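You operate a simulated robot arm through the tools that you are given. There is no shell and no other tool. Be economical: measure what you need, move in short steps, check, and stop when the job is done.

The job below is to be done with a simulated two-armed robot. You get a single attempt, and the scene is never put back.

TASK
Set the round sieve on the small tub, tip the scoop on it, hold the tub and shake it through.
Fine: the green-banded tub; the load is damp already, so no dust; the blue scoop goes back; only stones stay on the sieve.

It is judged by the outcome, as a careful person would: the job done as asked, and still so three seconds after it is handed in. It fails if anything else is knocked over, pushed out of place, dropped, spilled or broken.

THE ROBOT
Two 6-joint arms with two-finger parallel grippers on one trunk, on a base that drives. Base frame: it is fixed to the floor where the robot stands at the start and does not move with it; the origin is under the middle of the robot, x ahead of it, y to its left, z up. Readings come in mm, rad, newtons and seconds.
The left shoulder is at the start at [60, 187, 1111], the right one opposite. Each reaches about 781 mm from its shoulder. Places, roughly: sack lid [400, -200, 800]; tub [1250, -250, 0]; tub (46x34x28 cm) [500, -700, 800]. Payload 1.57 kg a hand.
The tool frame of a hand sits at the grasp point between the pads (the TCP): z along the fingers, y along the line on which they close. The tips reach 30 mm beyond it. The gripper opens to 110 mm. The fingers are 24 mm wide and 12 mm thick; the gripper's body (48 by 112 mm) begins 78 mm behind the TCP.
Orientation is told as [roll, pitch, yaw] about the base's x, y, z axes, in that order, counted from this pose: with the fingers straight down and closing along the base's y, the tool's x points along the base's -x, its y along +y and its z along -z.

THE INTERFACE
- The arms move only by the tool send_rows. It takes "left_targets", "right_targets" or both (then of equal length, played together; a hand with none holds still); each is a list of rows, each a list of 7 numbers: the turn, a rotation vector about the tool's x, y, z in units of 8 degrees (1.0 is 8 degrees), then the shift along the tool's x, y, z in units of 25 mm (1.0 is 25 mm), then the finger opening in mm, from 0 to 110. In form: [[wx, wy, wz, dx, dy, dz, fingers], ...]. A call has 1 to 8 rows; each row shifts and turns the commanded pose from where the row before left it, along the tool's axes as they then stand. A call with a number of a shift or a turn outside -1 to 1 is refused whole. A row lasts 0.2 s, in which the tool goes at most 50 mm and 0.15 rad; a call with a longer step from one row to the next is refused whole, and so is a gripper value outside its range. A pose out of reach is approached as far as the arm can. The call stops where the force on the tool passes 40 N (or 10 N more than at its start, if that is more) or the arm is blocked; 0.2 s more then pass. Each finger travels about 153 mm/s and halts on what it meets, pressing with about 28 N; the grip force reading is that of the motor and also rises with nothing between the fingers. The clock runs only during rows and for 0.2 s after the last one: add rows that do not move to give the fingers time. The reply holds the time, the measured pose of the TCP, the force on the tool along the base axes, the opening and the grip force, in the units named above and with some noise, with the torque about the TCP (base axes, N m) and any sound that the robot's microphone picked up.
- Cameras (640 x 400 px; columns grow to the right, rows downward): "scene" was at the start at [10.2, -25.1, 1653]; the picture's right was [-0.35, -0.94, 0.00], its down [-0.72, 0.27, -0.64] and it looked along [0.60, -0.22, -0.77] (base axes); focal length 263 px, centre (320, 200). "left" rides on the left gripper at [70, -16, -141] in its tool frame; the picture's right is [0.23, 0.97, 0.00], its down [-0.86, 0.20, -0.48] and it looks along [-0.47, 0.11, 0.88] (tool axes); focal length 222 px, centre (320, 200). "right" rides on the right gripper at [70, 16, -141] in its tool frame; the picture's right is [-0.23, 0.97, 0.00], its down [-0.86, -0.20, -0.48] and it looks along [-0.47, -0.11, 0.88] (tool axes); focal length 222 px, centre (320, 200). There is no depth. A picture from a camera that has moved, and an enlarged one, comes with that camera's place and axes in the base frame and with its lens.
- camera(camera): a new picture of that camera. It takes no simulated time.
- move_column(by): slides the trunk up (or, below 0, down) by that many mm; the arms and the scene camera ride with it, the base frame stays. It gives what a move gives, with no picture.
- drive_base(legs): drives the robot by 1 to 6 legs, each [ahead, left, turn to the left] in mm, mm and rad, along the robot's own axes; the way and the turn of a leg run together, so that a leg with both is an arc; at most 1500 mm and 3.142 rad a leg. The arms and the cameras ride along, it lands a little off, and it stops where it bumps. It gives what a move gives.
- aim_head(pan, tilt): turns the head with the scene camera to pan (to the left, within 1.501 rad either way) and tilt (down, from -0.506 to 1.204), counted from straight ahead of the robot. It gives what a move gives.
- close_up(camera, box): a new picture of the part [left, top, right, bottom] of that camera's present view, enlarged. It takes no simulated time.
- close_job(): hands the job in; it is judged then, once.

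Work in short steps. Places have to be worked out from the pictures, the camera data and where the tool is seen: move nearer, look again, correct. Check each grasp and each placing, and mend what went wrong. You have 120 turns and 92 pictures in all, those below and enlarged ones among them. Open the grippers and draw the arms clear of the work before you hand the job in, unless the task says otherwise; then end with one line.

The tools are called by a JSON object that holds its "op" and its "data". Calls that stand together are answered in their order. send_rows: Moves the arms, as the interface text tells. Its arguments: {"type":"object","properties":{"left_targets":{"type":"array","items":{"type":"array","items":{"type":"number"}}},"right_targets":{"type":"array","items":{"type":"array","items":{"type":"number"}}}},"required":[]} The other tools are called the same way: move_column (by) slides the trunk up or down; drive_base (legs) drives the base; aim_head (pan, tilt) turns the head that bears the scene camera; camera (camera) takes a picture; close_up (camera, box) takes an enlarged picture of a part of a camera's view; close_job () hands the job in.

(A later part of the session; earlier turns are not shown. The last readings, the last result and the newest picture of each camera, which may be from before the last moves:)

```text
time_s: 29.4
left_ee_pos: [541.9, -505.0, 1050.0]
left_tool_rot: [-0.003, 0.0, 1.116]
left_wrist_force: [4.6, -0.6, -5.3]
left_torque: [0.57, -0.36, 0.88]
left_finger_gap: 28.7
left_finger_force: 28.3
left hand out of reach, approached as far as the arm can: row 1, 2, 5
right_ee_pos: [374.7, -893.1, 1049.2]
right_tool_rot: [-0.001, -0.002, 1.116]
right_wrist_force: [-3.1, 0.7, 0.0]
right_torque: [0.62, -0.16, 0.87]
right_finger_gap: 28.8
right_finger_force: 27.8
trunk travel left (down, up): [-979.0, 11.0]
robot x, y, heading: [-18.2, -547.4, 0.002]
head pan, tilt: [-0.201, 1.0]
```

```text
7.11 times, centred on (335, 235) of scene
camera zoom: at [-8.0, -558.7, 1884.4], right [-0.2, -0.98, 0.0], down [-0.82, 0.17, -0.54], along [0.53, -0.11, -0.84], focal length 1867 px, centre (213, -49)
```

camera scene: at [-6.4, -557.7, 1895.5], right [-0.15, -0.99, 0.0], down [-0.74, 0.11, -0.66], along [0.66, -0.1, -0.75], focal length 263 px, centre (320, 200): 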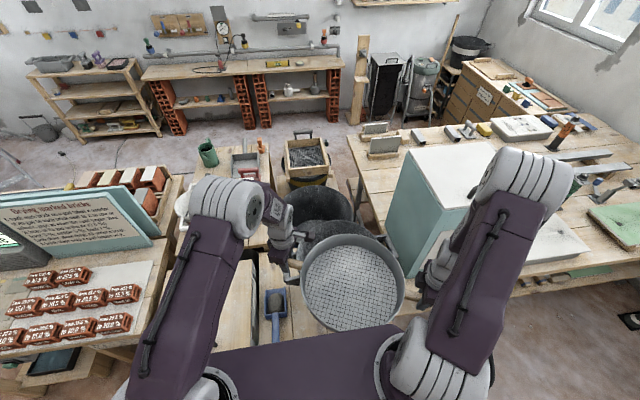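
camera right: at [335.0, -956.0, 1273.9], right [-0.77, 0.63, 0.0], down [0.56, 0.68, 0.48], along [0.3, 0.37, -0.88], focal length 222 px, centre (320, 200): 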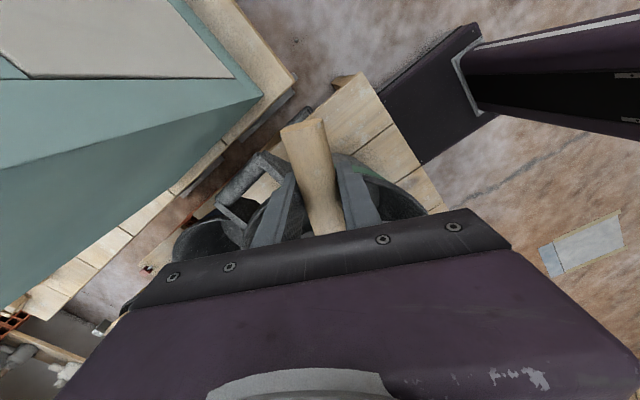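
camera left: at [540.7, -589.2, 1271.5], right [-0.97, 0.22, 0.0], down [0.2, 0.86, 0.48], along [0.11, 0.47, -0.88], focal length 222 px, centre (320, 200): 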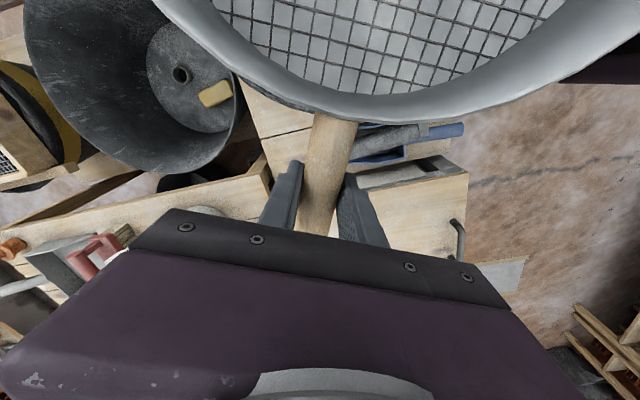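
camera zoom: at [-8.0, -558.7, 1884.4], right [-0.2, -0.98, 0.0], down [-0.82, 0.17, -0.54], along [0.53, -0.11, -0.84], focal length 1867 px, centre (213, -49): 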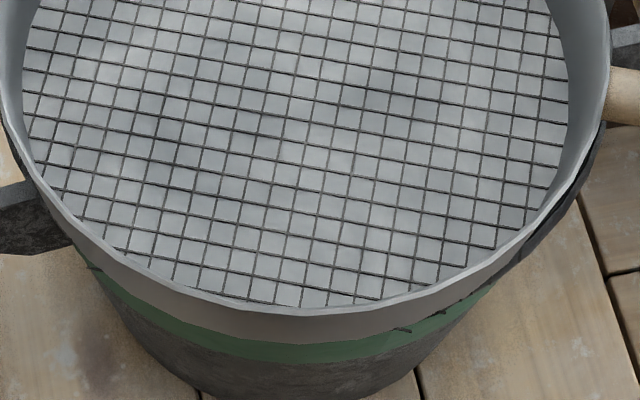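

The left arm came to its reach limit, so the sieve was not placed right. I raise both hands 100 mm and will lower the trunk by the same to gain reach.

{"op": "send_rows", "data": {"left_targets": [[0, 0, 0, 0, 0, -0.5, 0], [0, 0, 0, 0, 0, -1, 0], [0, 0, 0, 0, 0, -1, 0], [0, 0, 0, 0, 0, -1, 0], [0, 0, 0, 0, 0, -1, 0], [0, 0, 0, 0, 0, -1, 0]], "right_targets": [[0, 0, 0, 0, 0, -0.5, 0], [0, 0, 0, 0, 0, -1, 0], [0, 0, 0, 0, 0, -1, 0], [0, 0, 0, 0, 0, -1, 0], [0, 0, 0, 0, 0, -1, 0], [0, 0, 0, 0, 0, -1, 0]]}}

{"op": "move_column", "data": {"by": -100}}

{"op": "close_up", "data": {"camera": "scene", "box": [250, 130, 420, 270]}}

```text
time_s: 30.8
left_ee_pos: [540.1, -506.2, 1188.5]
left_tool_rot: [-0.001, -0.001, 1.115]
left_wrist_force: [-0.1, -10.4, -3.7]
left_torque: [0.38, -0.15, 0.91]
left_finger_gap: 29.0
left_finger_force: 28.2
right_ee_pos: [373.4, -893.7, 1185.7]
right_tool_rot: [0.001, -0.001, 1.116]
right_wrist_force: [-1.0, 10.3, 0.2]
right_torque: [0.27, -0.16, 0.93]
right_finger_gap: 28.6
right_finger_force: 27.9
trunk travel left (down, up): [-979.0, 11.0]
robot x, y, heading: [-17.8, -545.6, 0.003]
head pan, tilt: [-0.201, 1.0]
```

```text
time_s: 32.1
left_ee_pos: [541.1, -506.4, 1087.6]
left_tool_rot: [-0.003, 0.002, 1.115]
left_wrist_force: [-0.4, -7.4, -0.9]
left_torque: [-0.01, 0.04, 0.63]
left_finger_gap: 29.1
left_finger_force: 27.7
right_ee_pos: [373.6, -893.8, 1086.9]
right_tool_rot: [0.0, 0.0, 1.116]
right_wrist_force: [0.6, 7.3, -2.1]
right_torque: [-0.12, -0.05, 0.66]
right_finger_gap: 28.8
right_finger_force: 28.5
trunk travel left (down, up): [-879.0, 111.0]
robot x, y, heading: [-14.2, -547.1, 0.0]
head pan, tilt: [-0.201, 1.0]
```

```text
2.86 times, centred on (335, 200) of scene
camera zoom: at [-8.6, -558.5, 1784.4], right [-0.2, -0.98, 0.0], down [-0.82, 0.17, -0.54], along [0.53, -0.11, -0.84], focal length 750 px, centre (277, 200)
```

zoom: 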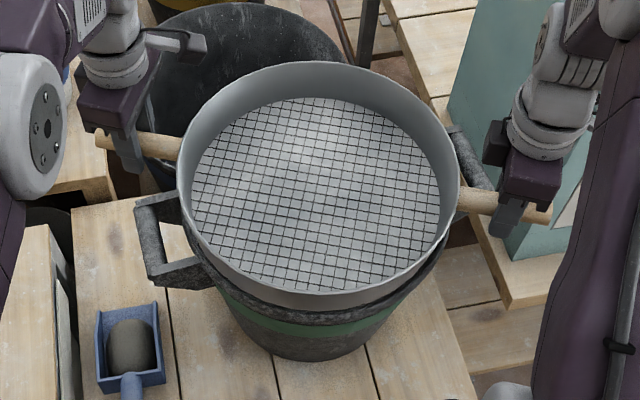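

The left hand kept its offset, so I move it by (+10,-6) to square the sieve again, lower 25 mm, and look.

{"op": "send_rows", "data": {"left_targets": [[0, 0, 0, 0.015, -0.23, 0.25, 0], [0, 0, 0, 0.015, -0.23, 0.25, 0], [0, 0, 0, 0, 0, 0.25, 0], [0, 0, 0, 0, 0, 0.25, 0]], "right_targets": [[0, 0, 0, 0, -0.02, 0.25, 0], [0, 0, 0, 0, -0.02, 0.25, 0], [0, 0, 0, 0, 0, 0.25, 0], [0, 0, 0, 0, 0, 0.25, 0]]}}

{"op": "close_up", "data": {"camera": "scene", "box": [280, 200, 390, 270]}}

```text
time_s: 33.1
left_ee_pos: [550.4, -510.4, 1063.8]
left_tool_rot: [-0.001, 0.0, 1.115]
left_wrist_force: [4.9, 5.0, -0.9]
left_torque: [0.46, -0.02, 0.45]
left_finger_gap: 28.3
left_finger_force: 28.3
right_ee_pos: [375.3, -893.3, 1059.5]
right_tool_rot: [0.0, 0.0, 1.117]
right_wrist_force: [-4.7, -4.5, -2.9]
right_torque: [-0.59, 0.12, 0.58]
right_finger_gap: 28.2
right_finger_force: 28.3
trunk travel left (down, up): [-879.0, 111.0]
robot x, y, heading: [-15.9, -545.9, -0.003]
head pan, tilt: [-0.201, 1.0]
```

```text
5.71 times, centred on (335, 235) of scene
camera zoom: at [-7.7, -558.7, 1784.4], right [-0.2, -0.98, 0.0], down [-0.82, 0.17, -0.54], along [0.53, -0.11, -0.84], focal length 1500 px, centre (234, 0)
```

zoom: 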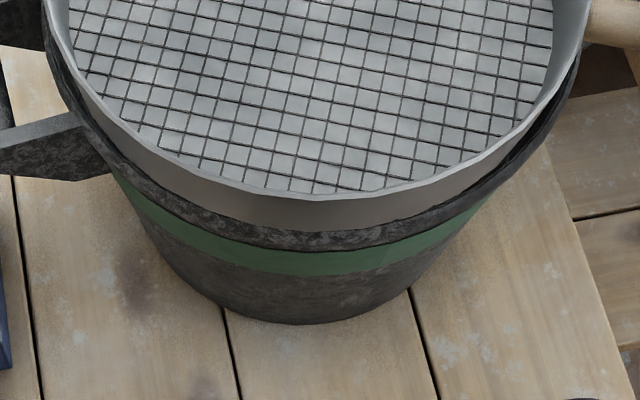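

The rim now shows evenly all round. I lower the last few millimetres gently.

{"op": "send_rows", "data": {"left_targets": [[0, 0, 0, 0, 0, 0.15, 0], [0, 0, 0, 0, 0, 0.15, 0], [0, 0, 0, 0, 0, 0.15, 0], [0, 0, 0, 0, 0, 0.1, 0]], "right_targets": [[0, 0, 0, 0, 0, 0.13, 0], [0, 0, 0, 0, 0, 0.13, 0], [0, 0, 0, 0, 0, 0.13, 0], [0, 0, 0, 0, 0, 0.1, 0]]}}

{"op": "close_up", "data": {"camera": "scene", "box": [280, 200, 390, 270]}}

```text
time_s: 34.1
left_ee_pos: [552.0, -513.1, 1049.0]
left_tool_rot: [-0.002, 0.0, 1.115]
left_wrist_force: [5.5, 1.3, 0.6]
left_torque: [-0.67, 0.34, 0.86]
left_finger_gap: 28.1
left_finger_force: 28.4
right_ee_pos: [373.9, -895.4, 1049.7]
right_tool_rot: [-0.001, 0.0, 1.117]
right_wrist_force: [-5.7, -1.1, -5.6]
right_torque: [-0.68, 0.25, 0.72]
right_finger_gap: 28.2
right_finger_force: 28.0
trunk travel left (down, up): [-879.0, 111.0]
robot x, y, heading: [-18.0, -546.2, -0.004]
head pan, tilt: [-0.201, 1.0]
```

```text
5.71 times, centred on (335, 235) of scene
camera zoom: at [-8.3, -558.7, 1784.4], right [-0.2, -0.98, 0.0], down [-0.82, 0.17, -0.54], along [0.53, -0.11, -0.84], focal length 1500 px, centre (234, 0)
```

zoom: 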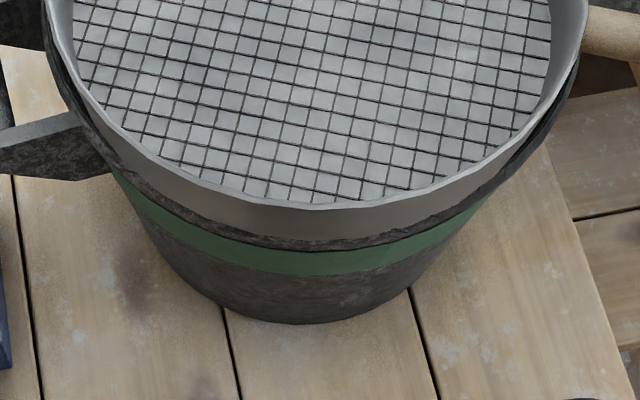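

No contact yet. I go on down in 3 mm steps.

{"op": "send_rows", "data": {"left_targets": [[0, 0, 0, 0, 0, 0.12, 0], [0, 0, 0, 0, 0, 0.12, 0], [0, 0, 0, 0, 0, 0.12, 0]], "right_targets": [[0, 0, 0, 0, 0, 0.12, 0], [0, 0, 0, 0, 0, 0.12, 0], [0, 0, 0, 0, 0, 0.12, 0]]}}

{"op": "close_up", "data": {"camera": "scene", "box": [280, 200, 390, 270]}}

```text
time_s: 34.9
left_ee_pos: [550.4, -510.5, 1040.2]
left_tool_rot: [0.001, 0.0, 1.116]
left_wrist_force: [7.6, 8.4, -4.8]
left_torque: [0.76, -0.37, 0.7]
left_finger_gap: 28.1
left_finger_force: 28.2
right_ee_pos: [377.5, -895.5, 1039.1]
right_tool_rot: [-0.002, 0.002, 1.115]
right_wrist_force: [-7.9, -7.9, 2.6]
right_torque: [0.81, -0.29, 0.76]
right_finger_gap: 28.2
right_finger_force: 28.2
trunk travel left (down, up): [-879.0, 111.0]
robot x, y, heading: [-17.0, -547.3, 0.001]
head pan, tilt: [-0.201, 1.0]
```

```text
5.71 times, centred on (335, 235) of scene
camera zoom: at [-8.0, -558.7, 1784.4], right [-0.2, -0.98, 0.0], down [-0.82, 0.17, -0.54], along [0.53, -0.11, -0.84], focal length 1500 px, centre (234, 0)
```

zoom: 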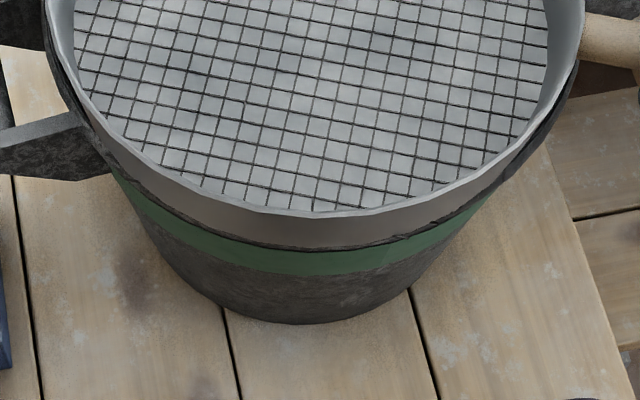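

The sieve seems to be just touching. I press 3 mm more to confirm contact by force.

{"op": "send_rows", "data": {"left_targets": [[0, 0, 0, 0, 0, 0.12, 0], [0, 0, 0, 0, 0, 0, 0]], "right_targets": [[0, 0, 0, 0, 0, 0.12, 0], [0, 0, 0, 0, 0, 0, 0]]}}

```text
time_s: 35.5
left_ee_pos: [548.7, -510.7, 1039.5]
left_tool_rot: [-0.002, 0.001, 1.117]
left_wrist_force: [12.1, 16.8, -1.5]
left_torque: [0.58, 0.22, 0.7]
left_finger_gap: 28.4
left_finger_force: 27.8
right_ee_pos: [374.1, -895.6, 1038.7]
right_tool_rot: [-0.004, -0.001, 1.116]
right_wrist_force: [-10.2, -18.7, 13.1]
right_torque: [0.4, 0.15, 0.6]
right_finger_gap: 28.4
right_finger_force: 28.1
trunk travel left (down, up): [-879.0, 111.0]
robot x, y, heading: [-18.6, -543.5, 0.0]
head pan, tilt: [-0.201, 1.0]
```

Contact is felt, so the sieve is seated. I open both grippers and rise clear.

{"op": "send_rows", "data": {"left_targets": [[0, 0, 0, 0, 0, 0, 60], [0, 0, 0, 0, 0, 0, 60], [0, 0, 0, 0, 0, -0.5, 60], [0, 0, 0, 0, 0, -1, 60], [0, 0, 0, 0, 0, -1, 60], [0, 0, 0, 0, 0, -1, 60]], "right_targets": [[0, 0, 0, 0, 0, 0, 60], [0, 0, 0, 0, 0, 0, 60], [0, 0, 0, 0, 0, -0.5, 60], [0, 0, 0, 0, 0, -1, 60], [0, 0, 0, 0, 0, -1, 60], [0, 0, 0, 0, 0, -1, 60]]}}

{"op": "close_up", "data": {"camera": "scene", "box": [250, 130, 420, 270]}}

{"op": "camera", "data": {"camera": "right"}}

```text
time_s: 36.9
left_ee_pos: [552.9, -511.7, 1127.5]
left_tool_rot: [-0.002, 0.002, 1.117]
left_wrist_force: [0.0, -0.3, 0.9]
left_torque: [-0.02, -0.02, 0.02]
left_finger_gap: 60.1
left_finger_force: 0.1
right_ee_pos: [372.6, -894.2, 1125.0]
right_tool_rot: [-0.001, 0.0, 1.116]
right_wrist_force: [0.2, -0.2, -0.2]
right_torque: [-0.01, -0.03, 0.01]
right_finger_gap: 59.9
right_finger_force: 0.1
trunk travel left (down, up): [-879.0, 111.0]
robot x, y, heading: [-17.5, -542.9, 0.002]
head pan, tilt: [-0.201, 1.0]
```

```text
2.86 times, centred on (335, 200) of scene
camera zoom: at [-10.1, -558.0, 1784.3], right [-0.2, -0.98, 0.0], down [-0.82, 0.17, -0.54], along [0.53, -0.11, -0.84], focal length 750 px, centre (277, 200)
```

zoom: 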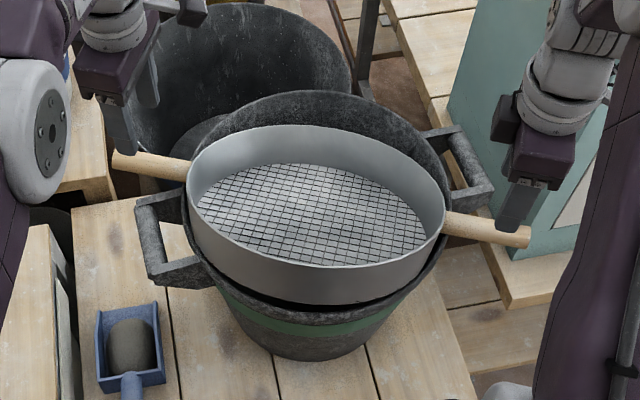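

```text
50 pictures are left
camera right: at [327.8, -948.2, 1267.0], right [-0.77, 0.63, 0.0], down [0.55, 0.68, 0.48], along [0.3, 0.37, -0.88], focal length 222 px, centre (320, 200)
```

right: 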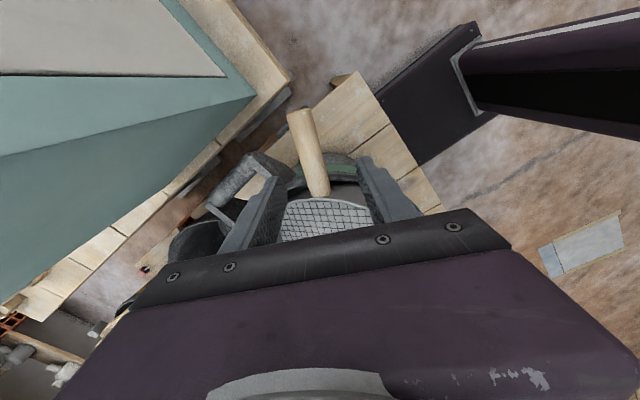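

On release the sieve tilted: its far side dropped into the tub mouth while the near side rides on the rim. So the ring nests inside the mouth and must sit a bit further forward; I enlarge to measure it.

{"op": "close_up", "data": {"camera": "scene", "box": [290, 150, 390, 200]}}

{"op": "close_up", "data": {"camera": "scene", "box": [290, 200, 390, 250]}}

```text
6.40 times, centred on (340, 175) of scene
camera zoom: at [-10.1, -558.0, 1784.3], right [-0.2, -0.98, 0.0], down [-0.82, 0.17, -0.54], along [0.53, -0.11, -0.84], focal length 1680 px, centre (192, 360)
```

zoom: 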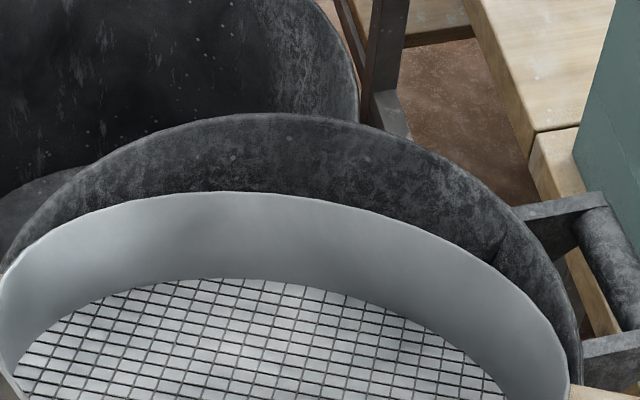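

```text
6.40 times, centred on (340, 225) of scene
camera zoom: at [-10.1, -558.0, 1784.3], right [-0.2, -0.98, 0.0], down [-0.82, 0.17, -0.54], along [0.53, -0.11, -0.84], focal length 1680 px, centre (192, 40)
```

zoom: 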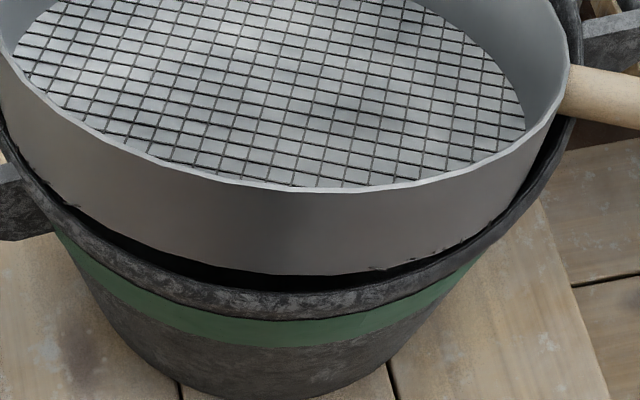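

Rim diameter is about 336 mm with centre ≈(467,-704), and the sieve ring hangs in the mouth with its handles on the rim; it is tilted by about 20° about the handle axis. I go back down around both handles, and pre-tilt the fingers 20° about that axis so that after gripping I can level it.

{"op": "send_rows", "data": {"left_targets": [[0, 0, 0, 0, 0, 0.9, 60], [0, 0, 0, 0, 0, 0.9, 60], [0, 0, 0, 0, 0, 0.9, 60], [0, 0, 0, 0, 0, 0.85, 60], [-0.85, 0, 0, 0, 0, 0, 60], [-0.85, 0, 0, 0, 0, 0, 60], [-0.8, 0, 0, 0, 0, 0, 60]], "right_targets": [[0, 0, 0, 0, 0, 0.9, 60], [0, 0, 0, 0, 0, 0.9, 60], [0, 0, 0, 0, 0, 0.9, 60], [0, 0, 0, 0, 0, 0.8, 60], [-0.85, 0, 0, 0, 0, 0, 60], [-0.85, 0, 0, 0, 0, 0, 60], [-0.8, 0, 0, 0, 0, 0, 60]]}}

{"op": "camera", "data": {"camera": "left"}}

{"op": "camera", "data": {"camera": "right"}}

```text
time_s: 38.5
left_ee_pos: [479.3, -491.9, 1057.3]
left_tool_rot: [0.347, 0.002, 1.115]
left_wrist_force: [1.3, -0.5, -0.1]
left_torque: [0.05, 0.1, 0.04]
left_finger_gap: 61.4
left_finger_force: 0.9
left hand out of reach, approached as far as the arm can: row 5, 6, 7
right_ee_pos: [373.9, -895.5, 1038.2]
right_tool_rot: [0.352, 0.0, 1.115]
right_wrist_force: [1.7, 0.7, -0.9]
right_torque: [0.0, -0.05, 0.02]
right_finger_gap: 61.0
right_finger_force: 0.4
trunk travel left (down, up): [-879.0, 111.0]
robot x, y, heading: [-13.7, -547.0, -0.001]
head pan, tilt: [-0.201, 1.0]
```

```text
47 pictures are left
camera left: at [506.3, -583.0, 1183.9], right [-0.92, 0.2, 0.33], down [0.36, 0.78, 0.52], along [-0.16, 0.6, -0.79], focal length 222 px, centre (320, 200)
```

left: 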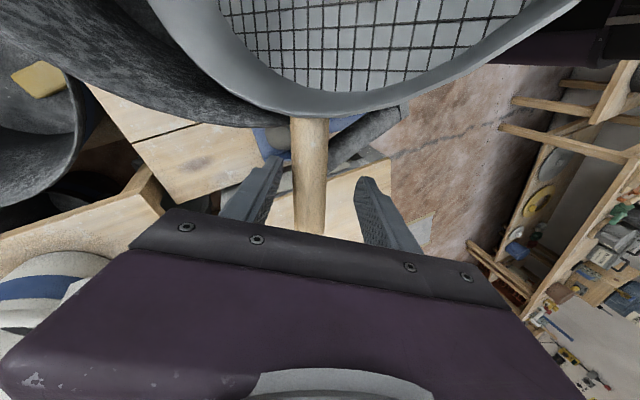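

```text
46 pictures are left
camera right: at [373.6, -972.0, 1176.4], right [-0.72, 0.61, 0.33], down [0.69, 0.61, 0.38], along [0.03, 0.51, -0.86], focal length 222 px, centre (320, 200)
```

right: 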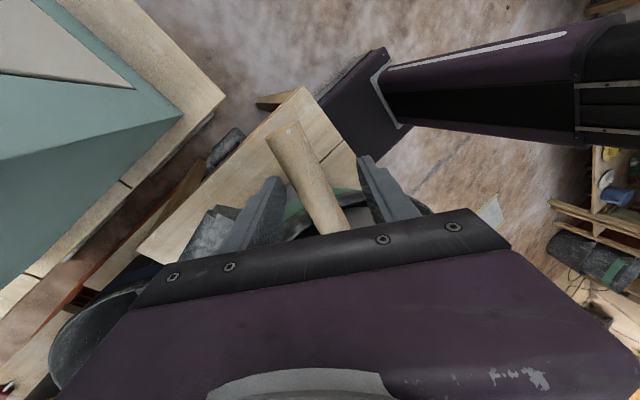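

The left hand hit its reach limit while tilting and slid sideways, perhaps dragging the handle. I look at the scene.

{"op": "close_up", "data": {"camera": "scene", "box": [240, 120, 430, 270]}}

```text
2.67 times, centred on (335, 195) of scene
camera zoom: at [-8.2, -559.1, 1784.3], right [-0.2, -0.98, 0.0], down [-0.82, 0.17, -0.54], along [0.53, -0.11, -0.84], focal length 700 px, centre (280, 213)
```

zoom: 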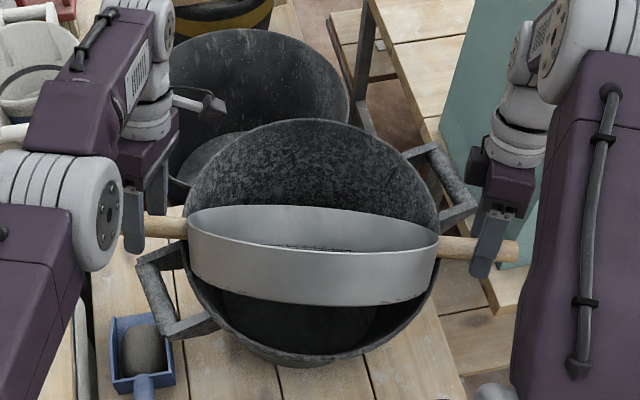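

The sieve now hangs steeply tilted (~45°) by its handles on the rim, turned to about 75°, with both handles still between the fingers; the tub, scoop and the rest have not moved. I turn both hands 11° to match the handle direction and grip.

{"op": "send_rows", "data": {"left_targets": [[0, 0.235, -0.646, 0, 0, 0, 60], [0, 0.235, -0.646, 0, 0, 0, 60], [0, 0, 0, 0, 0, 0, 20], [0, 0, 0, 0, 0, 0, 0], [0, 0, 0, 0, 0, 0, 0]], "right_targets": [[0, 0.235, -0.646, 0, 0, 0, 60], [0, 0.235, -0.646, 0, 0, 0, 60], [0, 0, 0, 0, 0, 0, 20], [0, 0, 0, 0, 0, 0, 0], [0, 0, 0, 0, 0, 0, 0]]}}

{"op": "close_up", "data": {"camera": "scene", "box": [240, 120, 430, 270]}}

```text
time_s: 39.7
left_ee_pos: [480.1, -491.7, 1057.0]
left_tool_rot: [0.344, 0.002, 1.309]
left_wrist_force: [6.8, -1.3, 5.6]
left_torque: [-0.24, 0.01, 1.0]
left_finger_gap: 33.8
left_finger_force: 28.6
right_ee_pos: [375.0, -894.7, 1038.4]
right_tool_rot: [0.349, 0.0, 1.309]
right_wrist_force: [-3.6, 2.3, 1.3]
right_torque: [-0.29, 0.23, 1.14]
right_finger_gap: 35.5
right_finger_force: 27.8
trunk travel left (down, up): [-879.0, 111.0]
robot x, y, heading: [-12.9, -548.6, 0.002]
head pan, tilt: [-0.201, 1.0]
```

```text
2.67 times, centred on (335, 195) of scene
camera zoom: at [-8.9, -558.0, 1784.5], right [-0.2, -0.98, 0.0], down [-0.82, 0.17, -0.54], along [0.53, -0.11, -0.84], focal length 700 px, centre (280, 213)
```

zoom: 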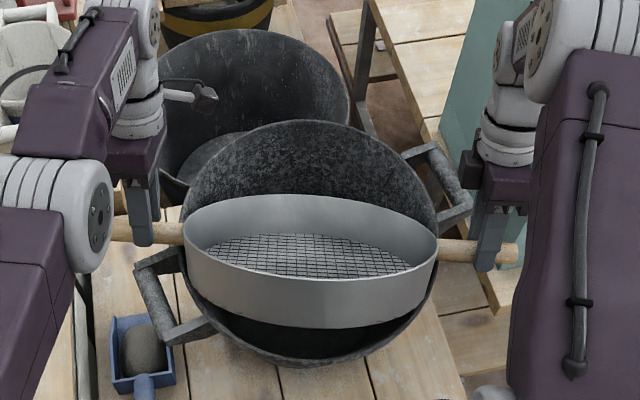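

The gap reads 34–35 mm instead of 28, so the grip may be askew. I check in the right camera.

{"op": "close_up", "data": {"camera": "right", "box": [200, 100, 440, 250]}}

{"op": "close_up", "data": {"camera": "left", "box": [200, 100, 440, 250]}}

```text
2.67 times, centred on (320, 175) of right
camera zoom: at [388.8, -969.7, 1176.5], right [-0.83, 0.46, 0.33], down [0.56, 0.74, 0.38], along [-0.07, 0.5, -0.86], focal length 592 px, centre (320, 267)
```

zoom: 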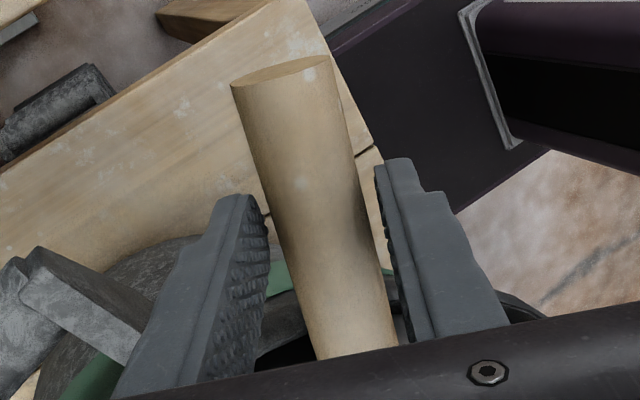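

```text
2.67 times, centred on (320, 175) of left
camera zoom: at [522.7, -575.7, 1185.0], right [-0.94, 0.02, 0.33], down [0.2, 0.83, 0.52], along [-0.26, 0.55, -0.79], focal length 592 px, centre (320, 267)
```

zoom: 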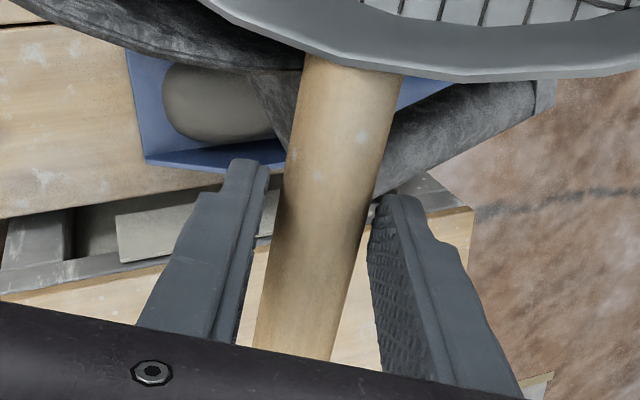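

Both handles are between the pads and held. I lift 60 mm straight up with the hands still tilted.

{"op": "send_rows", "data": {"left_targets": [[0, 0, 0, 0, 0.2, -0.56, 0], [0, 0, 0, 0, 0.2, -0.56, 0], [0, 0, 0, 0, 0.2, -0.56, 0], [0, 0, 0, 0, 0.2, -0.56, 0]], "right_targets": [[0, 0, 0, 0, 0.2, -0.56, 0], [0, 0, 0, 0, 0.2, -0.56, 0], [0, 0, 0, 0, 0.2, -0.56, 0], [0, 0, 0, 0, 0.2, -0.56, 0]]}}

{"op": "close_up", "data": {"camera": "scene", "box": [240, 120, 430, 270]}}

```text
time_s: 40.7
left_ee_pos: [478.8, -491.0, 1118.1]
left_tool_rot: [0.349, 0.001, 1.308]
left_wrist_force: [-1.8, -12.9, -7.8]
left_torque: [0.47, -0.17, 0.57]
left_finger_gap: 28.3
left_finger_force: 28.2
right_ee_pos: [375.7, -895.1, 1096.4]
right_tool_rot: [0.349, -0.001, 1.306]
right_wrist_force: [3.0, 13.3, 3.0]
right_torque: [1.17, -0.32, 0.26]
right_finger_gap: 28.5
right_finger_force: 28.0
trunk travel left (down, up): [-879.0, 111.0]
robot x, y, heading: [-15.0, -546.1, -0.003]
head pan, tilt: [-0.201, 1.0]
```

```text
2.67 times, centred on (335, 195) of scene
camera zoom: at [-8.8, -558.3, 1784.3], right [-0.2, -0.98, 0.0], down [-0.82, 0.17, -0.54], along [0.53, -0.11, -0.84], focal length 700 px, centre (280, 213)
```

zoom: 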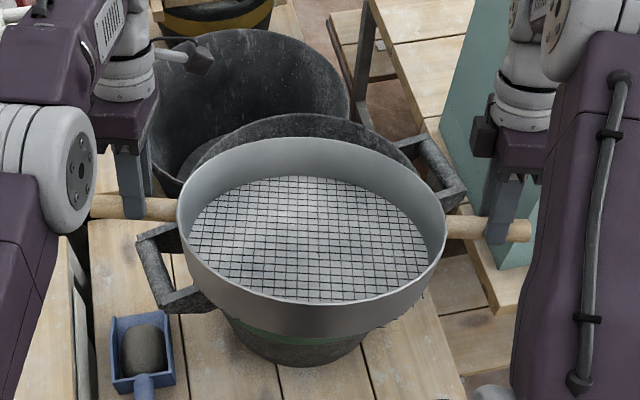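

The sieve is lifted but still tilts ≈20° with the far side low, and the handles seem held near the fingertips. I lift further, level left and right, then turn both hands +40° about the handle axis to level it.

{"op": "send_rows", "data": {"left_targets": [[0, 0, 0, 0, 0.15, -0.42, 0], [0, 0, 0, 0, 0.15, -0.42, 0], [0, 0, 0, 0, 0.15, -0.42, 0], [1, 0, 0, 0, 0, 0, 0], [1, 0, 0, 0, 0, 0, 0], [0.5, 0, 0, 0, 0, 0, 0]], "right_targets": [[0, 0, 0, 0, 0.25, -0.69, 0], [0, 0, 0, 0, 0.25, -0.69, 0], [0, 0, 0, 0, 0.25, -0.69, 0], [1, 0, 0, 0, 0, 0, 0], [1, 0, 0, 0, 0, 0, 0], [0.5, 0, 0, 0, 0, 0, 0]]}}

{"op": "close_up", "data": {"camera": "scene", "box": [240, 120, 430, 270]}}

{"op": "camera", "data": {"camera": "right"}}

```text
time_s: 42.1
left_ee_pos: [481.4, -489.7, 1151.7]
left_tool_rot: [-0.003, -0.001, 1.306]
left_wrist_force: [3.8, 3.5, -5.2]
left_torque: [0.66, -0.27, 0.51]
left_finger_gap: 27.9
left_finger_force: 28.7
right_ee_pos: [375.4, -897.0, 1151.9]
right_tool_rot: [-0.002, 0.002, 1.309]
right_wrist_force: [-3.2, -2.9, 1.7]
right_torque: [0.57, -0.03, 0.34]
right_finger_gap: 27.8
right_finger_force: 28.0
trunk travel left (down, up): [-879.0, 111.0]
robot x, y, heading: [-16.9, -545.9, -0.001]
head pan, tilt: [-0.201, 1.0]
```

```text
2.67 times, centred on (335, 195) of scene
camera zoom: at [-8.0, -558.4, 1784.3], right [-0.2, -0.98, 0.0], down [-0.82, 0.17, -0.54], along [0.53, -0.11, -0.84], focal length 700 px, centre (280, 213)
```

zoom: 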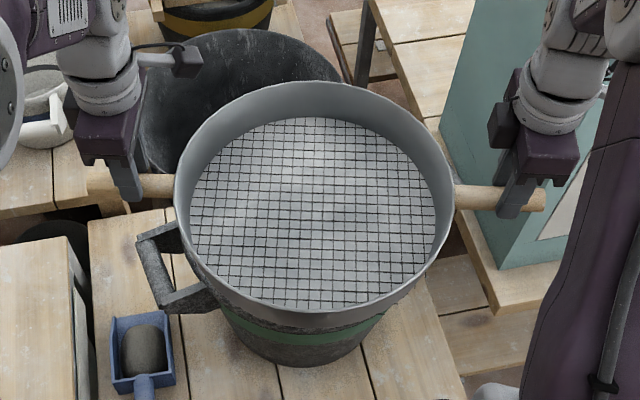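

```text
39 pictures are left
camera right: at [341.0, -958.4, 1292.9], right [-0.88, 0.47, 0.0], down [0.41, 0.78, 0.48], along [0.23, 0.42, -0.88], focal length 222 px, centre (320, 200)
```

right: 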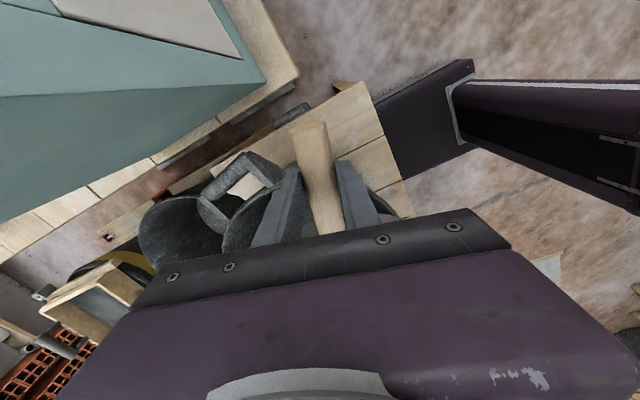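

The sieve is now almost level. I shift it by (+45,-12) over the tub's re-estimated centre (472,-706), take out 2° more tilt and lower by 67 mm, then compare with the rim.

{"op": "send_rows", "data": {"left_targets": [[0.06, 0, 0, 0, -0.465, 0.67, 0], [0.06, 0, 0, 0, -0.465, 0.67, 0], [0.06, 0, 0, 0, -0.465, 0.67, 0], [0.06, 0, 0, 0, -0.465, 0.67, 0]], "right_targets": [[0.06, 0, 0, 0, -0.465, 0.67, 0], [0.06, 0, 0, 0, -0.465, 0.67, 0], [0.06, 0, 0, 0, -0.465, 0.67, 0], [0.06, 0, 0, 0, -0.465, 0.67, 0]]}}

{"op": "close_up", "data": {"camera": "scene", "box": [280, 195, 390, 260]}}

```text
time_s: 43.1
left_ee_pos: [526.7, -504.0, 1084.3]
left_tool_rot: [-0.033, -0.001, 1.308]
left_wrist_force: [11.2, 26.4, -2.3]
left_torque: [0.69, -0.24, 0.71]
left_finger_gap: 28.1
left_finger_force: 28.4
right_ee_pos: [423.0, -907.3, 1082.9]
right_tool_rot: [-0.035, 0.001, 1.309]
right_wrist_force: [-10.6, -27.0, -1.9]
right_torque: [-0.49, 0.24, 0.62]
right_finger_gap: 27.7
right_finger_force: 27.7
trunk travel left (down, up): [-879.0, 111.0]
robot x, y, heading: [-16.1, -546.8, 0.002]
head pan, tilt: [-0.201, 1.0]
```

```text
5.82 times, centred on (335, 228) of scene
camera zoom: at [-6.2, -559.2, 1784.4], right [-0.2, -0.98, 0.0], down [-0.83, 0.17, -0.54], along [0.53, -0.11, -0.84], focal length 1528 px, centre (233, 40)
```

zoom: 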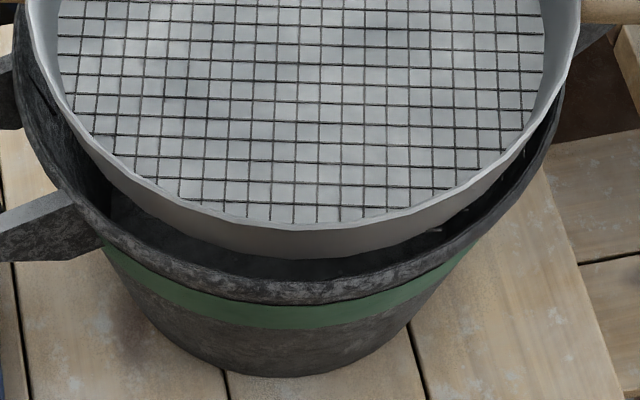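

The sieve sits within the rim outline, a few mm too far right. I shift 3 mm left, relieve the squeeze, lower 20 mm and look again.

{"op": "send_rows", "data": {"left_targets": [[0, 0, 0, -0.1, 0.015, 0.4, 0], [0, 0, 0, -0.06, 0.015, 0.4, 0]], "right_targets": [[0, 0, 0, -0.06, 0.015, 0.4, 0], [0, 0, 0, -0.06, 0.015, 0.4, 0]]}}

{"op": "close_up", "data": {"camera": "scene", "box": [270, 150, 400, 250]}}

```text
time_s: 43.7
left_ee_pos: [527.9, -500.7, 1065.1]
left_tool_rot: [-0.034, 0.001, 1.306]
left_wrist_force: [9.8, 21.1, -0.5]
left_torque: [0.85, 0.06, 0.66]
left_finger_gap: 27.8
left_finger_force: 28.3
right_ee_pos: [423.9, -903.9, 1063.9]
right_tool_rot: [-0.033, -0.001, 1.307]
right_wrist_force: [-8.2, -21.7, 0.0]
right_torque: [-0.31, 0.48, 0.46]
right_finger_gap: 28.0
right_finger_force: 28.0
trunk travel left (down, up): [-879.0, 111.0]
robot x, y, heading: [-16.6, -548.6, 0.0]
head pan, tilt: [-0.201, 1.0]
```

```text
4.00 times, centred on (335, 200) of scene
camera zoom: at [-7.1, -559.4, 1784.5], right [-0.2, -0.98, 0.0], down [-0.83, 0.17, -0.54], along [0.53, -0.11, -0.84], focal length 1050 px, centre (260, 200)
```

zoom: 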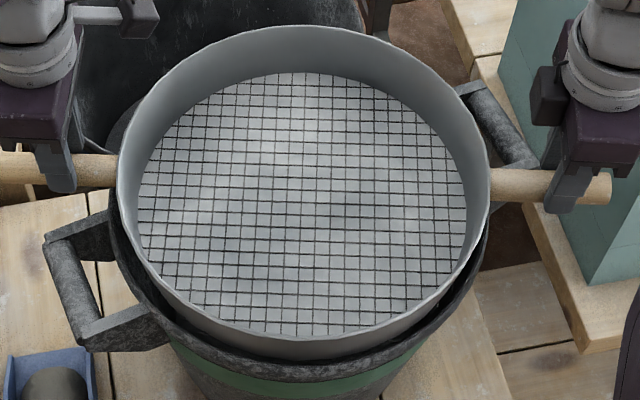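

The load reads zero, so the sieve has touched; its near edge is 18 mm inside the outer rim, as it should be when centred. I press 3 mm more, then release the left hand first while the right still holds.

{"op": "send_rows", "data": {"left_targets": [[0, 0, 0, 0, 0, 0.12, 0], [0, 0, 0, 0, 0, 0, 0]], "right_targets": [[0, 0, 0, 0, 0, 0.12, 0], [0, 0, 0, 0, 0, 0, 0]]}}

{"op": "send_rows", "data": {"left_targets": [[0, 0, 0, 0, 0, 0, 50], [0, 0, 0, 0, 0, 0, 50]]}}

{"op": "close_up", "data": {"camera": "scene", "box": [270, 150, 400, 250]}}

```text
time_s: 44.3
left_ee_pos: [525.9, -500.5, 1061.3]
left_tool_rot: [-0.036, 0.002, 1.307]
left_wrist_force: [7.9, 13.1, 4.2]
left_torque: [0.49, 0.4, 0.52]
left_finger_gap: 28.2
left_finger_force: 28.4
right_ee_pos: [421.5, -904.2, 1062.0]
right_tool_rot: [-0.033, -0.001, 1.309]
right_wrist_force: [-4.1, -12.3, 1.8]
right_torque: [0.05, 0.91, 0.35]
right_finger_gap: 27.9
right_finger_force: 28.4
trunk travel left (down, up): [-879.0, 111.0]
robot x, y, heading: [-17.5, -544.9, 0.002]
head pan, tilt: [-0.201, 1.0]
```

```text
time_s: 44.9
left_ee_pos: [526.9, -500.3, 1060.0]
left_tool_rot: [-0.034, 0.001, 1.307]
left_wrist_force: [-0.5, -0.5, 0.3]
left_torque: [-0.01, -0.03, 0.02]
left_finger_gap: 50.0
left_finger_force: 0.1
right_ee_pos: [423.5, -903.7, 1061.6]
right_tool_rot: [-0.034, 0.001, 1.307]
right_wrist_force: [0.3, 0.7, -0.2]
right_torque: [0.47, 0.46, -0.26]
right_finger_gap: 28.1
right_finger_force: 27.8
trunk travel left (down, up): [-879.0, 111.0]
robot x, y, heading: [-16.7, -542.3, -0.005]
head pan, tilt: [-0.201, 1.0]
```

```text
4.00 times, centred on (335, 200) of scene
camera zoom: at [-8.6, -557.8, 1784.3], right [-0.2, -0.98, 0.0], down [-0.82, 0.17, -0.54], along [0.53, -0.11, -0.84], focal length 1050 px, centre (260, 200)
```

zoom: 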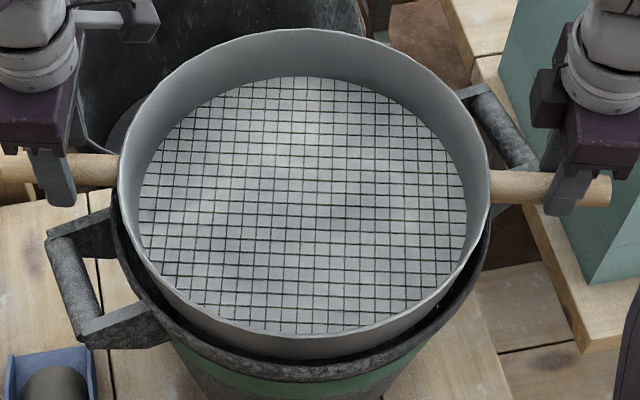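

The sieve stands level, its weight carried by the tub, with the right hand still holding its handle. I keep it held there and take the left hand up and around toward the scoop.

{"op": "send_rows", "data": {"left_targets": [[0, 0, 0, 0, 0, -1, 70], [0, 0, 0, 0, 0, -1, 70], [0, 0, 0, 0, 0, -1, 70], [0, 0, 1, 0, 0, -1, 70], [0, 0, 1, 0, 0, -1, 70], [0, 0, 1, 0, 0, 0, 70], [0, 0, 1, 0, 0, 0, 70], [0, 0, 1, 0, 0, 0, 70]]}}

{"op": "send_rows", "data": {"left_targets": [[0, 0, 1, 0, 0, 0, 70], [0, 0, 1, 0, 0, 0, 70], [0, 0, 1, 0, 0, 0, 70], [0, 0, 1, 0, 0, 0, 70], [0, 0, 0.36, 0, 0, 0, 70]]}}

{"op": "send_rows", "data": {"left_targets": [[0, 0, 0, 1, 0.3, 0, 70], [0, 0, 0, 1, 0.3, 0, 70], [0, 0, 0, 1, 0.3, 0, 70], [0, 0, 0, 1, 0.3, 0, 70], [0, 0, 0, 1, 0.3, 0, 70], [0, 0, 0, 1, 0.3, 0, 70], [0, 0, 0, 1, 0.3, 0, 70], [0, 0, 0, 1, 0.3, 0, 70]]}}

{"op": "camera", "data": {"camera": "left"}}

```text
time_s: 46.7
left_ee_pos: [522.2, -497.4, 1184.8]
left_tool_rot: [-0.028, -0.021, 0.607]
left_wrist_force: [0.5, -0.6, -0.6]
left_torque: [0.02, 0.0, -0.02]
left_finger_gap: 70.1
left_finger_force: 0.1
right_ee_pos: [422.4, -904.5, 1062.2]
right_tool_rot: [-0.033, 0.0, 1.305]
right_wrist_force: [0.2, 0.9, -3.5]
right_torque: [-0.8, 0.24, -0.04]
right_finger_gap: 27.7
right_finger_force: 28.4
trunk travel left (down, up): [-879.0, 111.0]
robot x, y, heading: [-16.2, -541.9, -0.003]
head pan, tilt: [-0.201, 1.0]
```

```text
time_s: 47.9
left_ee_pos: [523.1, -498.5, 1185.9]
left_tool_rot: [-0.011, -0.033, -0.003]
left_wrist_force: [0.2, -0.7, 0.3]
left_torque: [-0.03, -0.01, -0.01]
left_finger_gap: 69.9
left_finger_force: 0.0
right_ee_pos: [422.8, -904.2, 1061.6]
right_tool_rot: [-0.034, -0.001, 1.307]
right_wrist_force: [0.1, 0.3, -4.6]
right_torque: [-0.78, 0.19, 0.01]
right_finger_gap: 27.9
right_finger_force: 27.7
trunk travel left (down, up): [-879.0, 111.0]
robot x, y, heading: [-16.3, -545.9, -0.003]
head pan, tilt: [-0.201, 1.0]
```

```text
time_s: 49.7
left_ee_pos: [321.2, -439.9, 1179.0]
left_tool_rot: [-0.009, -0.035, -0.002]
left_wrist_force: [-0.2, -0.1, 0.2]
left_torque: [0.02, 0.02, -0.03]
left_finger_gap: 69.9
left_finger_force: 0.1
right_ee_pos: [422.6, -904.1, 1062.0]
right_tool_rot: [-0.036, 0.001, 1.307]
right_wrist_force: [0.3, 0.1, -2.9]
right_torque: [-0.71, 0.18, -0.17]
right_finger_gap: 27.7
right_finger_force: 28.3
trunk travel left (down, up): [-879.0, 111.0]
robot x, y, heading: [-15.9, -546.7, 0.002]
head pan, tilt: [-0.201, 1.0]
```

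```text
35 pictures are left
camera left: at [246.0, -454.3, 1318.0], right [-0.23, 0.97, -0.02], down [0.84, 0.2, 0.51], along [0.5, 0.1, -0.86], focal length 222 px, centre (320, 200)
```

left: 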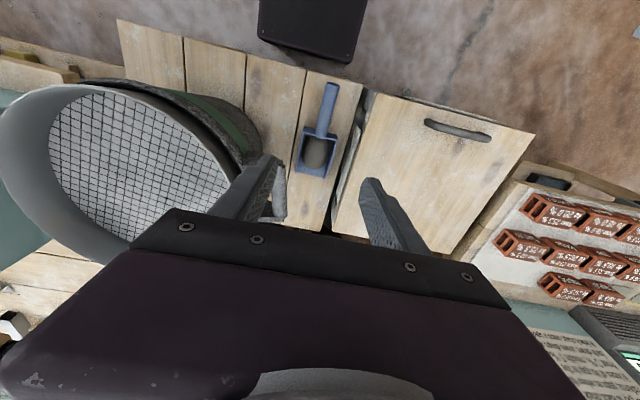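

The scoop handle runs along x from about (273,-433) to (377,-431). Before loading the hand I test with it empty whether the left arm can reach the tipping pose (fingers rolled toward -y over the sieve).

{"op": "send_rows", "data": {"left_targets": [[0, 0, 0, -0.15, -1, 0, 70], [0, 0, 0, -0.15, -1, 0, 70], [0, 0, 0, -0.15, -1, 0, 70], [0, 0, 0, -0.15, -1, 0, 70], [0, 0, 0, -0.15, -1, 0, 70], [0, 0, 0, -0.15, -1, 0, 70], [0, 0, 0, -0.15, -1, 0, 70], [0, 0, 0, -0.15, -1, 0, 70]]}}

{"op": "send_rows", "data": {"left_targets": [[1, 0, 0, 0, 0, 0, 70], [1, 0, 0, 0, 0, 0, 70], [1, 0, 0, 0, 0, 0, 70], [1, 0, 0, 0, 0, 0, 70], [1, 0, 0, 0, 0, 0, 70], [1, 0, 0, 0, 0, 0, 70], [1, 0, 0, 0, 0, 0, 70], [1, 0, 0, 0, 0, 0, 70]]}}

{"op": "send_rows", "data": {"left_targets": [[1, 0, 0, 0, 0, 0, 70], [1, 0, 0, 0, 0, 0, 70], [1, 0, 0, 0, 0, 0, 70], [1, 0, 0, 0, 0, 0, 70], [1, 0, 0, 0, 0, 0, 70], [1, 0, 0, 0, 0, 0, 70], [1, 0, 0, 0, 0, 0, 70]]}}

```text
time_s: 51.5
left_ee_pos: [352.2, -640.2, 1180.6]
left_tool_rot: [-0.009, -0.034, 0.003]
left_wrist_force: [-0.1, 0.2, -0.5]
left_torque: [0.01, -0.03, 0.01]
left_finger_gap: 70.1
left_finger_force: 0.0
right_ee_pos: [421.3, -904.3, 1060.1]
right_tool_rot: [-0.034, 0.002, 1.307]
right_wrist_force: [0.6, 0.6, -2.9]
right_torque: [-0.76, 0.18, -0.1]
right_finger_gap: 27.6
right_finger_force: 27.8
trunk travel left (down, up): [-879.0, 111.0]
robot x, y, heading: [-14.3, -542.2, 0.003]
head pan, tilt: [-0.201, 1.0]
```

```text
time_s: 53.3
left_ee_pos: [354.7, -637.4, 1181.1]
left_tool_rot: [-1.13, -0.032, 0.002]
left_wrist_force: [0.0, 0.2, 0.0]
left_torque: [0.05, -0.03, 0.03]
left_finger_gap: 70.0
left_finger_force: 0.0
right_ee_pos: [423.3, -904.8, 1062.3]
right_tool_rot: [-0.034, 0.002, 1.309]
right_wrist_force: [0.6, 0.3, -3.8]
right_torque: [-0.8, 0.23, -0.02]
right_finger_gap: 27.6
right_finger_force: 28.1
trunk travel left (down, up): [-879.0, 111.0]
robot x, y, heading: [-13.0, -547.1, 0.004]
head pan, tilt: [-0.201, 1.0]
```

```text
time_s: 54.9
left_ee_pos: [361.2, -640.3, 1180.2]
left_tool_rot: [-2.017, -0.034, -0.005]
left_wrist_force: [-0.6, 0.5, -0.6]
left_torque: [-0.02, -0.01, 0.0]
left_finger_gap: 69.9
left_finger_force: 0.0
left hand out of reach, approached as far as the arm can: row 7
right_ee_pos: [422.3, -904.5, 1061.4]
right_tool_rot: [-0.032, 0.0, 1.309]
right_wrist_force: [0.1, 0.2, -4.1]
right_torque: [-0.81, 0.18, -0.01]
right_finger_gap: 27.7
right_finger_force: 27.9
trunk travel left (down, up): [-879.0, 111.0]
robot x, y, heading: [-16.8, -550.1, 0.001]
head pan, tilt: [-0.201, 1.0]
```

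The arm reaches about 115° of roll there, enough. I roll back and return above the scoop handle.

{"op": "send_rows", "data": {"left_targets": [[-1, 0, 0, 0, 0, 0, 70], [-1, 0, 0, 0, 0, 0, 70], [-1, 0, 0, 0, 0, 0, 70], [-1, 0, 0, 0, 0, 0, 70], [-1, 0, 0, 0, 0, 0, 70], [-1, 0, 0, 0, 0, 0, 70], [-1, 0, 0, 0, 0, 0, 70], [-1, 0, 0, 0, 0, 0, 70]]}}

{"op": "send_rows", "data": {"left_targets": [[-1, 0, 0, 0, 0, 0, 70], [-1, 0, 0, 0, 0, 0, 70], [-1, 0, 0, 0, 0, 0, 70], [-1, 0, 0, 0, 0, 0, 70], [-1, 0, 0, 0, 0, 0, 70], [-1, 0, 0, 0, 0, 0, 70], [-0.45, 0, 0, 0, 0, 0, 70]]}}

{"op": "send_rows", "data": {"left_targets": [[0, 0, 0, 0.2, 1, 0, 60], [0, 0, 0, 0.2, 1, 0, 60], [0, 0, 0, 0.2, 1, 0, 60], [0, 0, 0, 0.2, 1, 0, 60], [0, 0, 0, 0.2, 1, 0.5, 60], [0, 0, 0, 0.2, 1, 1, 60], [0, 0, 0, 0.2, 1, 1, 60], [0, 0, 0, 0.2, 1, 1, 60]]}}

```text
time_s: 56.7
left_ee_pos: [360.1, -640.3, 1179.7]
left_tool_rot: [-0.895, -0.035, -0.004]
left_wrist_force: [-1.0, -0.6, -0.2]
left_torque: [0.01, 0.0, 0.01]
left_finger_gap: 69.9
left_finger_force: 0.0
right_ee_pos: [422.6, -903.8, 1062.3]
right_tool_rot: [-0.037, 0.001, 1.307]
right_wrist_force: [1.4, 1.2, -2.6]
right_torque: [-0.56, 0.19, -0.27]
right_finger_gap: 27.7
right_finger_force: 28.1
trunk travel left (down, up): [-879.0, 111.0]
robot x, y, heading: [-14.9, -546.1, 0.004]
head pan, tilt: [-0.201, 1.0]
```

```text
time_s: 58.3
left_ee_pos: [362.1, -640.5, 1181.7]
left_tool_rot: [0.005, -0.036, -0.002]
left_wrist_force: [0.1, 0.4, 0.4]
left_torque: [0.01, -0.03, 0.02]
left_finger_gap: 70.2
left_finger_force: 0.0
right_ee_pos: [423.3, -904.3, 1061.4]
right_tool_rot: [-0.033, 0.001, 1.309]
right_wrist_force: [0.3, 0.3, -4.4]
right_torque: [-0.8, 0.17, -0.06]
right_finger_gap: 27.7
right_finger_force: 27.8
trunk travel left (down, up): [-879.0, 111.0]
robot x, y, heading: [-17.3, -546.4, 0.005]
head pan, tilt: [-0.201, 1.0]
```

```text
time_s: 60.1
left_ee_pos: [324.2, -439.0, 1093.8]
left_tool_rot: [0.004, -0.035, -0.004]
left_wrist_force: [0.2, -0.9, 0.1]
left_torque: [-0.04, 0.01, 0.01]
left_finger_gap: 59.9
left_finger_force: 0.0
right_ee_pos: [422.8, -903.6, 1062.3]
right_tool_rot: [-0.033, 0.0, 1.309]
right_wrist_force: [0.7, 0.1, -4.8]
right_torque: [-0.82, 0.23, -0.01]
right_finger_gap: 27.3
right_finger_force: 27.6
trunk travel left (down, up): [-879.0, 111.0]
robot x, y, heading: [-13.5, -548.4, 0.001]
head pan, tilt: [-0.201, 1.0]
```

I descend straight to about z 900 above the scoop handle and look.

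{"op": "send_rows", "data": {"left_targets": [[0, 0, 0, 0, 0.03, 1, 60], [0, 0, 0, 0, 0.03, 1, 60], [0, 0, 0, 0, 0.03, 1, 60], [0, 0, 0, 0, 0.03, 1, 60], [0, 0, 0, 0, 0.03, 1, 60], [0, 0, 0, 0, 0.03, 1, 60], [0, 0, 0, 0, 0.03, 1, 60], [0, 0, 0, 0, 0.03, 0.75, 60]]}}

{"op": "camera", "data": {"camera": "left"}}

{"op": "close_up", "data": {"camera": "scene", "box": [230, 160, 400, 300]}}

```text
time_s: 61.9
left_ee_pos: [347.4, -402.7, 950.8]
left_tool_rot: [0.014, -0.031, -0.003]
left_wrist_force: [-0.2, -0.1, -0.1]
left_torque: [0.0, -0.05, -0.01]
left_finger_gap: 60.0
left_finger_force: 0.1
left hand out of reach, approached as far as the arm can: row 4, 5, 6, 7, 8
right_ee_pos: [422.0, -904.6, 1061.0]
right_tool_rot: [-0.034, 0.0, 1.307]
right_wrist_force: [-0.5, 0.4, -4.5]
right_torque: [-0.82, 0.21, -0.01]
right_finger_gap: 27.9
right_finger_force: 27.9
trunk travel left (down, up): [-879.0, 111.0]
robot x, y, heading: [-15.3, -544.1, -0.003]
head pan, tilt: [-0.201, 1.0]
```

```text
34 pictures are left
camera left: at [273.2, -421.1, 1087.7], right [-0.22, 0.97, 0.01], down [0.84, 0.19, 0.51], along [0.49, 0.12, -0.86], focal length 222 px, centre (320, 200)
```

left: 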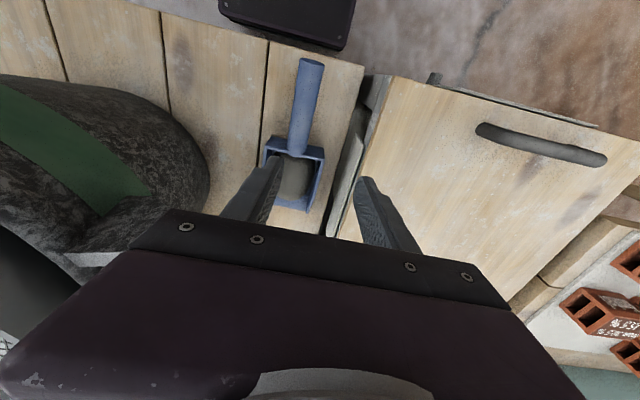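

```text
2.86 times, centred on (315, 230) of scene
camera zoom: at [-7.6, -558.9, 1784.4], right [-0.2, -0.98, 0.0], down [-0.82, 0.17, -0.54], along [0.53, -0.11, -0.84], focal length 750 px, centre (334, 114)
```

zoom: 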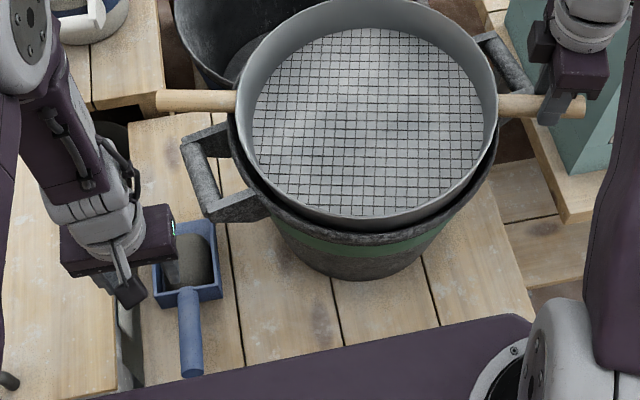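

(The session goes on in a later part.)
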